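You operate a simulated robot arm through the tools that you are given. There is no shell and no other tool. Be economical: measure what you need, move in short steps, check, and stop when the job is done.

The job below is to be done with a simulated robot arm. You get a single attempt, and the scene is never put back.

JOB
Put the felt cap from the top of the long table on the cream mounted map there.

It is judged by the outcome, as a careful person would: the job done as asked, and still so three seconds after it is handed in. It fails if anything else is knocked over, pushed out of place, dropped, spilled or broken. A push-on lid holds only when it is set on centred and level and pressed home; a screw cap is set on level and turned clockwise until tight.

ROBOT AND FRAMES
A 6-joint arm with a two-finger parallel gripper, fixed in place. Base frame: the origin is at the foot of the arm, x ahead of it, y to its left, z up; the work surface is at about z = 0.72. Units: m, rad, N and s.
With the tool pointing down near the work surface it reaches from about 0.26 to 0.66 m from the base axis. Its first joint turns from -1.152 to 1.152 rad. Payload 2.9 kg.
Tool frame: the origin (TCP) lies between the finger pads and is the grasp point; the fingertips stand 0.03 m ahead of it; z points along the fingers, y is the line along which they close. Largest opening 0.11 m; finger width 0.02, thickness 0.01; the body of the gripper, 0.048 by 0.112 m, starts 0.055 m behind the TCP.
Orientation is that of the tool frame in the base frame, as a unit quaternion [x, y, z, w]. With the fingers straight down and closing along the base's y, the tool's x points along the base's -x, its y along +y and its z along -z.

CONTROLS
- The arm moves only by the tool jog_arm. Its argument "steps" is a list of rows, each an object of numbers (a shift or turn left out is 0, a gripper value left out holds the last): "gripper": the closure in counts, from 0 (fully open) to 255 (shut); "x", "y", "z": the shift along the tool's x, y, z in m; "twist": the turn about the tool's z in rad. In form: [{"gripper": .., "x": .., "y": .., "z": .., "twist": ..}, ...]. A call has 1 to 20 rows; each row shifts and turns the commanded pose from where the row before left it, along the tool's axes as they then stand. A row lasts 0.2 s, in which the tool goes at most 0.05 m and 0.15 rad; a call with a longer step from one row to the next is refused whole, and so is a gripper value outside its range. Where a pose cannot be reached the arm comes as near as it can. A force on the tool above 40 N (or 10 N above the force at the start of the call, whichever is more), or a blocked arm, ends the call early, and 0.2 s more pass. Each finger travels about 0.108 m/s and halts on what it meets, pressing with about 42 N; the grip force reading is that of the motor and also rises with nothing between the fingers. The clock runs only during rows and for 0.2 s after the last one: add rows that do not move to give the fingers time. It gives the time, the measured TCP pose, the force on the tool (base axes), the opening and the grip force at its end, in the units of the frame above (readings bear some noise).
- Cameras (640 x 400 px; columns grow to the right, rows downward): "scene" is fixed at [0.0741, 0.4359, 1.3747]; the picture's right is [-0.75, -0.66, 0.00], its down [-0.43, 0.49, -0.76] and it looks along [0.50, -0.57, -0.65] (base axes); focal length 365 px, centre (320, 200). "wrist" rides on the gripper at [-0.036, 0, -0.057] in the tool frame; the picture's right is [0.00, -1.00, 0.00], its down [0.97, 0.00, -0.24] and it looks along [0.24, 0.00, 0.97] (tool axes); focal length 218 px, centre (320, 200). There is no depth. A picture from a camera that has moved, and an enlarged one, comes with that camera's place and axes in the base frame and with its lens.
- grab_frame(camera): a new picture of that camera. The clock stands still meanwhile.
- zoom(camera, box): a new picture of the part [left, top, right, bottom] of that camera's present view, enlarged. The clock stands still meanwhile.
- hand_in(): hands the job in; it is judged then, once.

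Go step by step. Nothing tells you positions but the pictures and the camera data: compare them with the known pose of the tool, close in by small moves and look again before you grip or let go. The budget is 90 turns and 46 pictures, counting those below and the enlarged ones. Unless the task says otherwise, let go and move clear before handing in, and close with one line.

The tools are called after ">>>" as a command line: name --argument value ..., lists and objects as JSON in quotes. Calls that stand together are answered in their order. jog_arm: Moves the arm, as the interface text tells. Its arguments: {"type":"object","properties":{"steps":{"type":"array"}},"required":["steps"]} The other tools are called the same way: grab_frame (camera) takes a picture; zoom (camera, box) takes an enlarged picture of a part of a camera's view; hand_in () hands the job in.

At the start:

```text
time_s: 0.0
eef_pos: [0.4891, -0.119, 0.9734]
ee_rot: [0.0, 1.0, 0.001, 0.0]
force: [0.0, -0.1, 0.1]
gripper_width: 0.11
grip_force: 0.0
```

scene: 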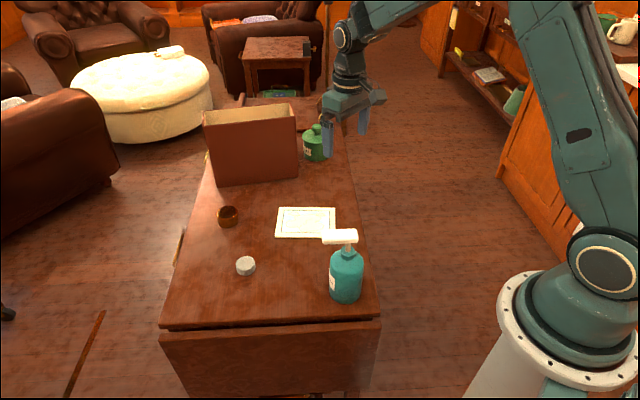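
wrist: 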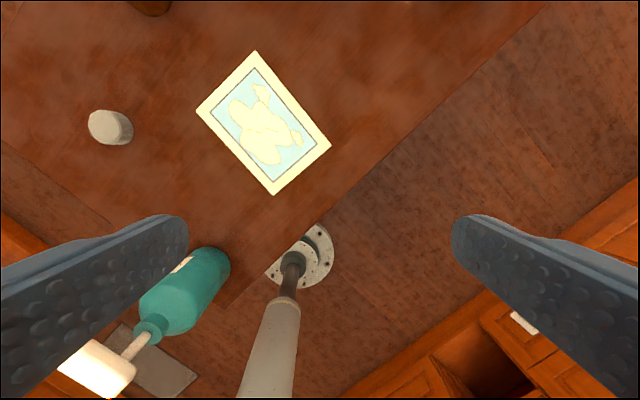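

The grey disc near the near edge looks like the felt cap, around (0.54, 0.155). The map is around (0.546, -0.044). I'll zoom in to check both.

>>> zoom --camera "scene" --box '[190, 190, 350, 290]'

>>> zoom --camera "wrist" --box '[60, 0, 380, 200]'

```text
4.00 times, centred on (270, 240) of scene
camera zoom: at [0.0741, 0.4359, 1.3747], right [-0.75, -0.66, 0.0], down [-0.43, 0.49, -0.76], along [0.5, -0.57, -0.65], focal length 1460 px, centre (520, 40)
```

zoom: 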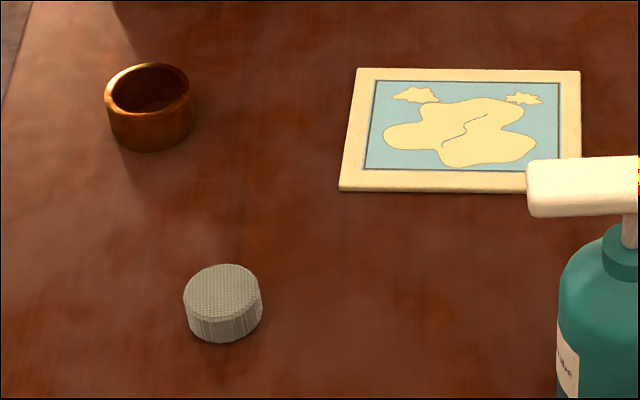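

```text
2.00 times, centred on (220, 100) of wrist
camera zoom: at [0.5251, -0.1195, 1.0294], right [0.0, -1.0, 0.0], down [-0.97, 0.0, 0.24], along [-0.24, 0.0, -0.97], focal length 436 px, centre (520, 400)
```

zoom: 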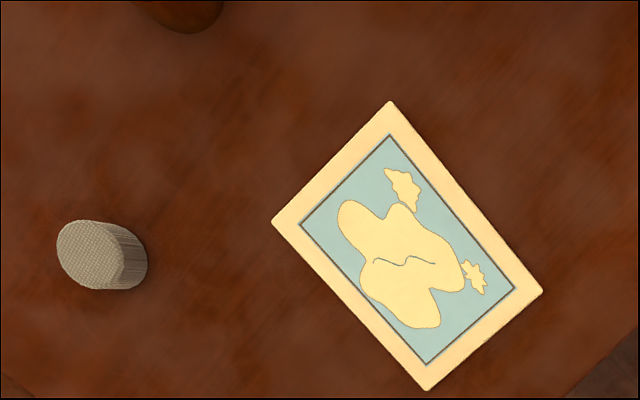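

The grey felt cap is at about (0.548, 0.151), roughly 0.044 wide and 0.02 tall. The map centre is at about (0.552, -0.045). I'll move over the cap at height, lower part way and look again.

>>> jog_arm --steps '[{"gripper": 0, "x": -0.008, "y": 0.034}, {"x": -0.008, "y": 0.034}, {"x": -0.008, "y": 0.034}, {"x": -0.007, "y": 0.034}, {"x": -0.007, "y": 0.034}, {"x": -0.007, "y": 0.034}, {"x": -0.007, "y": 0.034}, {"x": -0.007, "y": 0.032}, {"z": 0.03}, {"z": 0.03}, {"z": 0.03}, {"z": 0.02}, {}]'

>>> grab_frame --camera "wrist"

>>> grab_frame --camera "scene"

```text
time_s: 2.8
eef_pos: [0.549, 0.1503, 0.8636]
ee_rot: [0.0, 1.0, -0.001, 0.0]
force: [0.1, 0.8, -0.4]
gripper_width: 0.11
grip_force: 0.1
```

```text
41 pictures are left
camera wrist: at [0.5853, 0.1507, 0.9195], right [0.0, -1.0, 0.0], down [-0.97, 0.0, 0.24], along [-0.24, 0.0, -0.97], focal length 218 px, centre (320, 200)
```

wrist: 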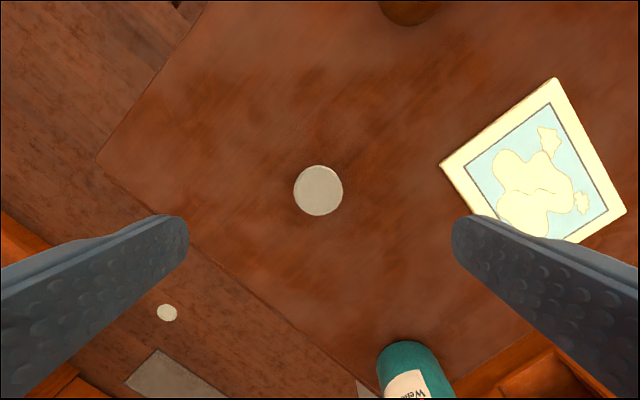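

```text
40 pictures are left
```

scene: 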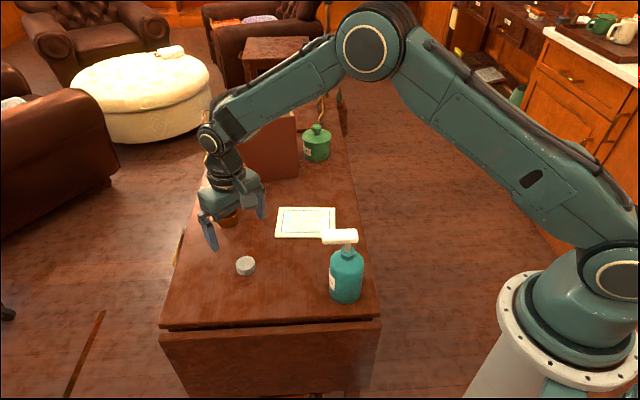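

The cap is centred at (0.5495, 0.152), almost under the tool. I'll lower to the gripping height with the fingers open and check the force.

>>> jog_arm --steps '[{"y": 0.002, "z": 0.03}, {"z": 0.03}, {"z": 0.025}, {"z": 0.015}, {"z": 0.006}, {}]'

>>> grab_frame --camera "wrist"

>>> zoom --camera "scene" --box '[165, 200, 325, 300]'

```text
time_s: 4.2
eef_pos: [0.5472, 0.1529, 0.7561]
ee_rot: [0.001, 1.0, 0.0, 0.0]
force: [0.2, -0.3, 0.1]
gripper_width: 0.1101
grip_force: 0.1
```

```text
39 pictures are left
camera wrist: at [0.5838, 0.1528, 0.8134], right [0.0, -1.0, 0.0], down [-0.97, 0.0, 0.24], along [-0.24, 0.0, -0.97], focal length 218 px, centre (320, 200)
```

wrist: 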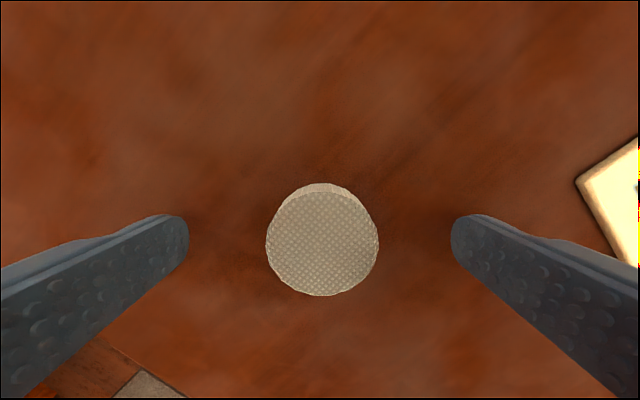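

```text
4.00 times, centred on (245, 250) of scene
camera zoom: at [0.0741, 0.4359, 1.3747], right [-0.75, -0.66, 0.0], down [-0.43, 0.49, -0.76], along [0.5, -0.57, -0.65], focal length 1460 px, centre (620, 0)
```

zoom: 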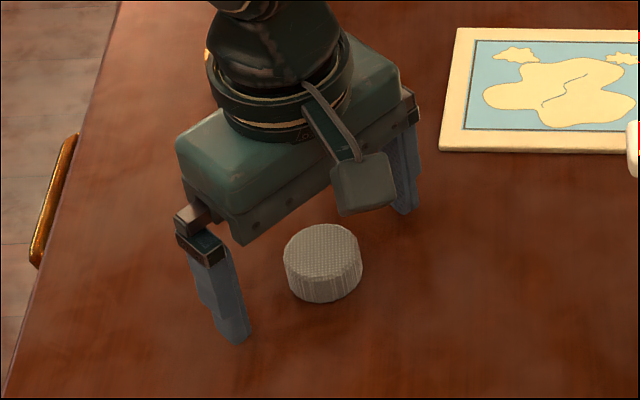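

The cap sits between the fingers, about 2.5 mm further out in x. I'll correct that and close.

>>> jog_arm --steps '[{"x": -0.0025, "y": -0.0005}, {}, {"gripper": 120}, {"gripper": 200}, {"gripper": 200}, {"gripper": 200}, {}]'

```text
time_s: 5.8
eef_pos: [0.5509, 0.1528, 0.7569]
ee_rot: [0.0, 1.0, 0.0, 0.0]
force: [0.0, -0.6, 0.3]
gripper_width: 0.0392
grip_force: 42.0
```

The cap is gripped at 39 mm. I'll lift it and check.

>>> jog_arm --steps '[{"z": -0.02}, {"z": -0.03}, {"z": -0.03}, {}]'

>>> grab_frame --camera "wrist"

>>> zoom --camera "scene" --box '[165, 160, 325, 260]'

```text
time_s: 6.8
eef_pos: [0.5502, 0.1503, 0.8373]
ee_rot: [0.0, 1.0, 0.0, 0.001]
force: [0.5, 0.8, 0.1]
gripper_width: 0.039
grip_force: 41.8
```

```text
37 pictures are left
camera wrist: at [0.5865, 0.1517, 0.8945], right [0.0, -1.0, 0.0], down [-0.97, 0.0, 0.24], along [-0.24, 0.0, -0.97], focal length 218 px, centre (320, 200)
```

wrist: 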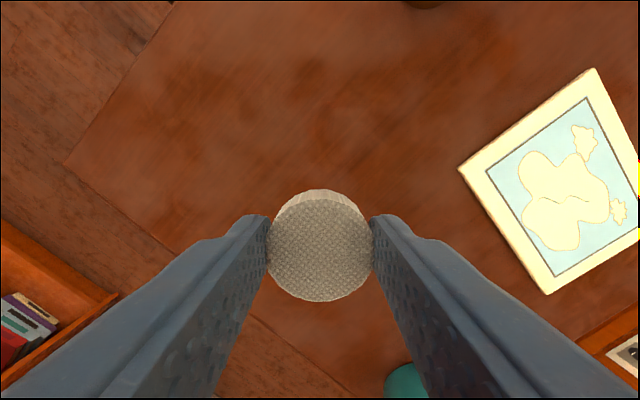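

```text
4.00 times, centred on (245, 210) of scene
camera zoom: at [0.0741, 0.4359, 1.3747], right [-0.75, -0.66, 0.0], down [-0.43, 0.49, -0.76], along [0.5, -0.57, -0.65], focal length 1460 px, centre (620, 160)
```

zoom: 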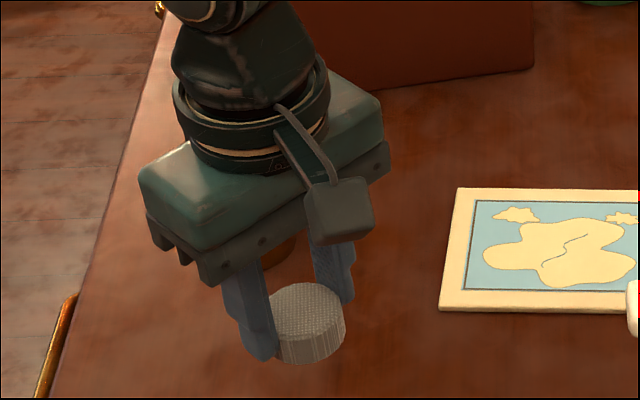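

The cap is held level. I'll carry it over to the centre of the map at this height and look.

>>> jog_arm --steps '[{"y": -0.02}, {"y": -0.03}, {"y": -0.03}, {"y": -0.03}, {"y": -0.03}, {"y": -0.03}, {"y": -0.026, "x": -0.001}, {}, {}]'

>>> grab_frame --camera "wrist"

>>> zoom --camera "scene" --box '[225, 160, 385, 260]'

```text
time_s: 8.8
eef_pos: [0.5524, -0.0442, 0.8351]
ee_rot: [0.0, 1.0, 0.0, 0.0]
force: [0.2, 0.2, 0.0]
gripper_width: 0.0393
grip_force: 42.0
```

```text
35 pictures are left
camera wrist: at [0.5882, -0.0442, 0.8918], right [0.0, -1.0, 0.0], down [-0.97, 0.0, 0.24], along [-0.24, 0.0, -0.97], focal length 218 px, centre (320, 200)
```

wrist: 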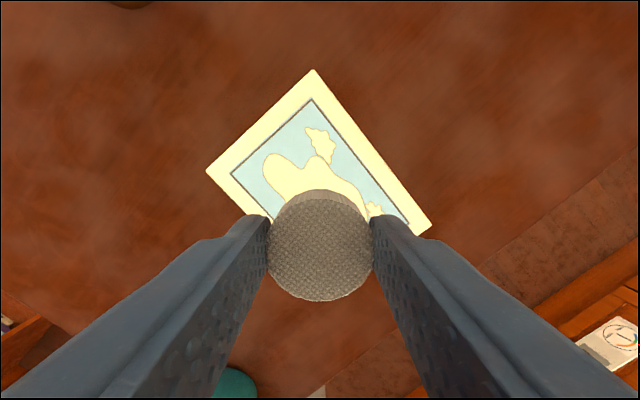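

```text
4.00 times, centred on (305, 210) of scene
camera zoom: at [0.0741, 0.4359, 1.3747], right [-0.75, -0.66, 0.0], down [-0.43, 0.49, -0.76], along [0.5, -0.57, -0.65], focal length 1460 px, centre (380, 160)
```

zoom: 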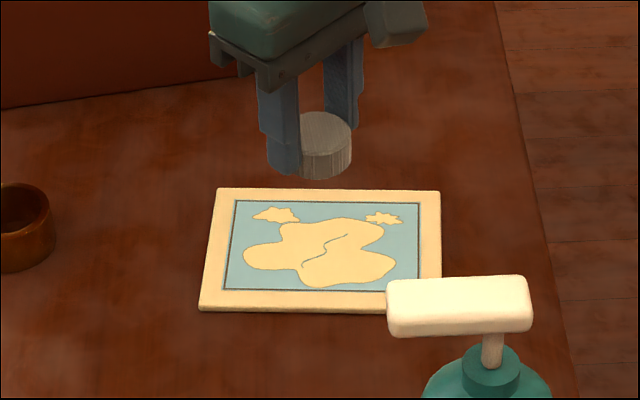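

The map centre is at about (0.549, -0.044), so I'm over it. I'll lower to just above the map, with a small correction in x.

>>> jog_arm --steps '[{"x": 0.002, "z": 0.02}, {"z": 0.02}, {"z": 0.015}, {"z": 0.007}, {}, {}]'

>>> zoom --camera "scene" --box '[255, 185, 351, 245]'

>>> grab_frame --camera "wrist"

```text
time_s: 10.2
eef_pos: [0.5498, -0.0444, 0.7746]
ee_rot: [0.0, 1.0, -0.001, 0.0]
force: [0.5, 0.5, 0.3]
gripper_width: 0.0391
grip_force: 42.3
```

```text
6.67 times, centred on (303, 215) of scene
camera zoom: at [0.0741, 0.4359, 1.3747], right [-0.75, -0.66, 0.0], down [-0.43, 0.49, -0.76], along [0.5, -0.57, -0.65], focal length 2433 px, centre (433, 100)
```

zoom: 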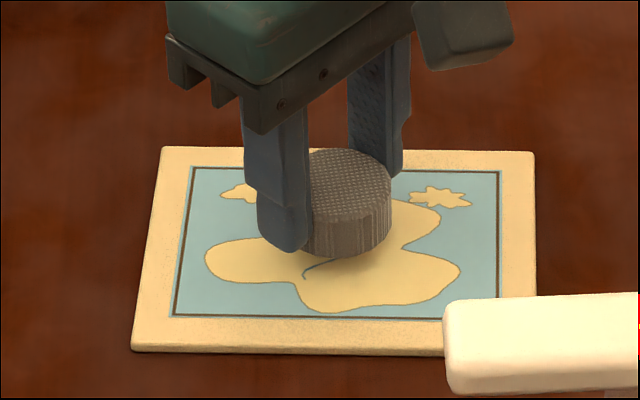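

```text
32 pictures are left
camera wrist: at [0.5857, -0.0437, 0.8309], right [0.0, -1.0, 0.0], down [-0.97, 0.0, 0.24], along [-0.24, 0.0, -0.97], focal length 218 px, centre (320, 200)
```

wrist: 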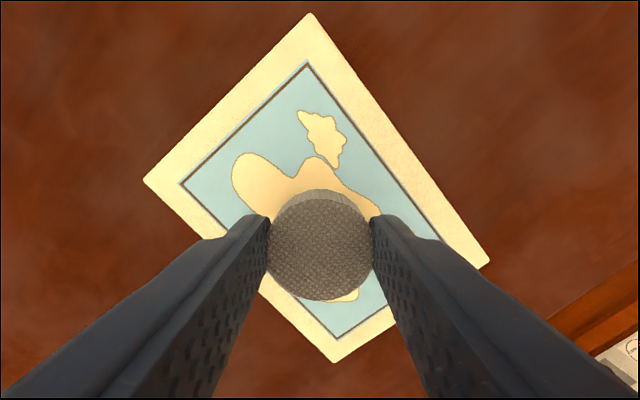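

The cap is centred and a few millimetres above the map. I'll lower slowly to feel for contact.

>>> jog_arm --steps '[{"z": 0.002}, {"z": 0.002}, {"z": 0.001}, {}, {}]'

```text
time_s: 11.4
eef_pos: [0.5499, -0.0432, 0.7688]
ee_rot: [0.0, 1.0, 0.0, 0.0]
force: [0.8, -0.3, 0.2]
gripper_width: 0.0389
grip_force: 42.3
```

No contact yet, so I'll keep lowering.

>>> jog_arm --steps '[{"z": 0.001}, {"z": 0.001}, {}, {}]'

>>> zoom --camera "scene" --box '[271, 195, 335, 235]'

```text
time_s: 12.4
eef_pos: [0.5494, -0.0427, 0.767]
ee_rot: [-0.001, 1.0, 0.001, 0.0]
force: [0.4, -0.3, -0.3]
gripper_width: 0.0392
grip_force: 41.7
```

```text
10.00 times, centred on (303, 215) of scene
camera zoom: at [0.0741, 0.4359, 1.3747], right [-0.75, -0.66, 0.0], down [-0.43, 0.49, -0.76], along [0.5, -0.57, -0.65], focal length 3649 px, centre (490, 50)
```

zoom: 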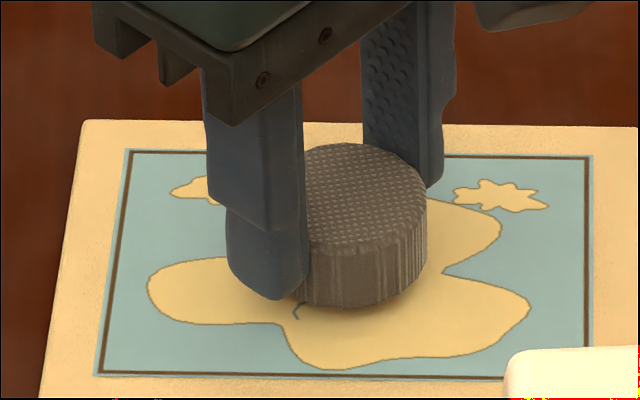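

>>> jog_arm --steps '[{"z": 0.001}, {"z": 0.001}, {}, {}]'

```text
time_s: 13.4
eef_pos: [0.549, -0.0443, 0.7656]
ee_rot: [-0.001, 1.0, 0.0, 0.0]
force: [0.2, -0.1, 0.0]
gripper_width: 0.0391
grip_force: 42.3
```

There is still no force and the gap is only a millimetre or two. I'll go down a little further.

>>> jog_arm --steps '[{"z": 0.001}, {}, {}]'

```text
time_s: 14.2
eef_pos: [0.55, -0.0433, 0.7647]
ee_rot: [0.0, 1.0, 0.0, 0.0]
force: [-0.5, 0.1, 0.4]
gripper_width: 0.0391
grip_force: 41.3
```

>>> jog_arm --steps '[{"z": 0.001}, {}, {}]'

>>> zoom --camera "scene" --box '[271, 195, 335, 235]'

```text
time_s: 15.0
eef_pos: [0.5506, -0.0438, 0.7636]
ee_rot: [0.0, 1.0, -0.001, 0.0]
force: [0.2, 0.2, -0.3]
gripper_width: 0.0393
grip_force: 41.6
```

```text
10.00 times, centred on (303, 215) of scene
camera zoom: at [0.0741, 0.4359, 1.3747], right [-0.75, -0.66, 0.0], down [-0.43, 0.49, -0.76], along [0.5, -0.57, -0.65], focal length 3649 px, centre (490, 50)
```

zoom: 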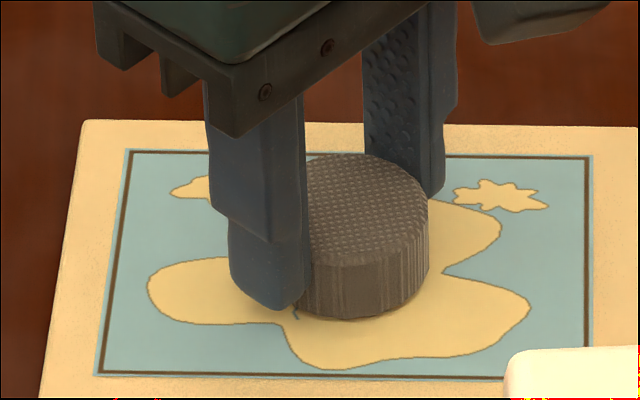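

>>> jog_arm --steps '[{"z": 0.001}, {}, {}]'

```text
time_s: 15.8
eef_pos: [0.5505, -0.0437, 0.7637]
ee_rot: [0.0, 1.0, 0.0, 0.0]
force: [1.0, 0.5, 0.9]
gripper_width: 0.0388
grip_force: 42.4
```

>>> jog_arm --steps '[{"z": 0.0007}, {}, {}]'

```text
time_s: 16.6
eef_pos: [0.5511, -0.0436, 0.763]
ee_rot: [0.0, 1.0, -0.001, 0.0]
force: [-5.6, 0.8, 13.4]
gripper_width: 0.0389
grip_force: 41.9
```

The force rose to 13 N, so the cap is seated on the map. I'll ease off slightly, open gradually and check.

>>> jog_arm --steps '[{"z": -0.0006}, {}, {"gripper": 150}, {"gripper": 120}, {"gripper": 80}, {"gripper": 40}, {}]'

>>> grab_frame --camera "wrist"

```text
time_s: 18.2
eef_pos: [0.5499, -0.044, 0.7623]
ee_rot: [0.0, 1.0, 0.0, 0.001]
force: [-1.4, 0.1, 0.3]
gripper_width: 0.0925
grip_force: 0.0
```

```text
29 pictures are left
camera wrist: at [0.5861, -0.044, 0.8191], right [0.0, -1.0, 0.0], down [-0.97, 0.0, 0.24], along [-0.24, 0.0, -0.97], focal length 218 px, centre (320, 200)
```

wrist: 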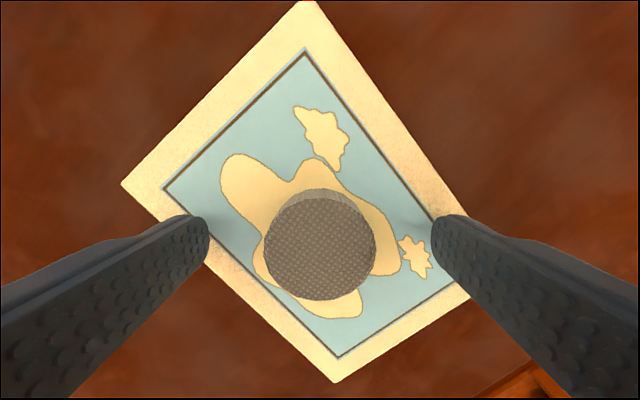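

The cap is released and sits flat on the map. I'll lift clear and check the result.

>>> jog_arm --steps '[{"z": -0.02}, {"z": -0.04}, {"z": -0.04}, {"z": -0.04}, {"z": -0.04}, {}, {}]'

>>> grab_frame --camera "scene"

>>> zoom --camera "scene" --box '[255, 185, 351, 245]'

```text
time_s: 19.8
eef_pos: [0.5507, -0.0423, 0.9439]
ee_rot: [0.0, 1.0, -0.001, 0.0]
force: [0.4, 0.1, 0.0]
gripper_width: 0.0925
grip_force: 0.1
```

```text
28 pictures are left
```

scene: 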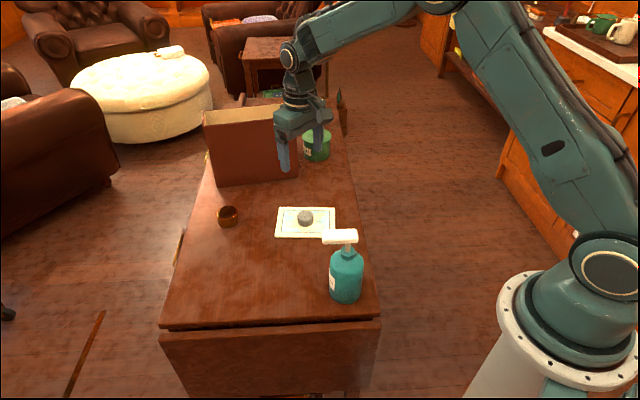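

```text
6.67 times, centred on (303, 215) of scene
camera zoom: at [0.0741, 0.4359, 1.3747], right [-0.75, -0.66, 0.0], down [-0.43, 0.49, -0.76], along [0.5, -0.57, -0.65], focal length 2433 px, centre (433, 100)
```

zoom: 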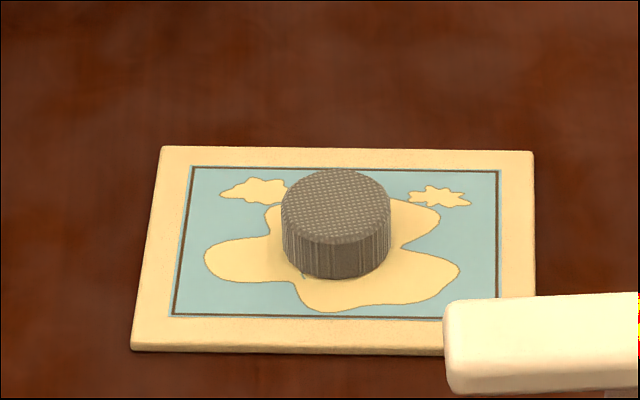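

The cap is resting flat in the middle of the map, nothing else has moved, and the arm is clear. I'm handing in.

>>> hand_in

```text
The job is handed in.
```

The felt cap is on the cream mounted map, sitting flat near its centre, and nothing else on the table was disturbed.
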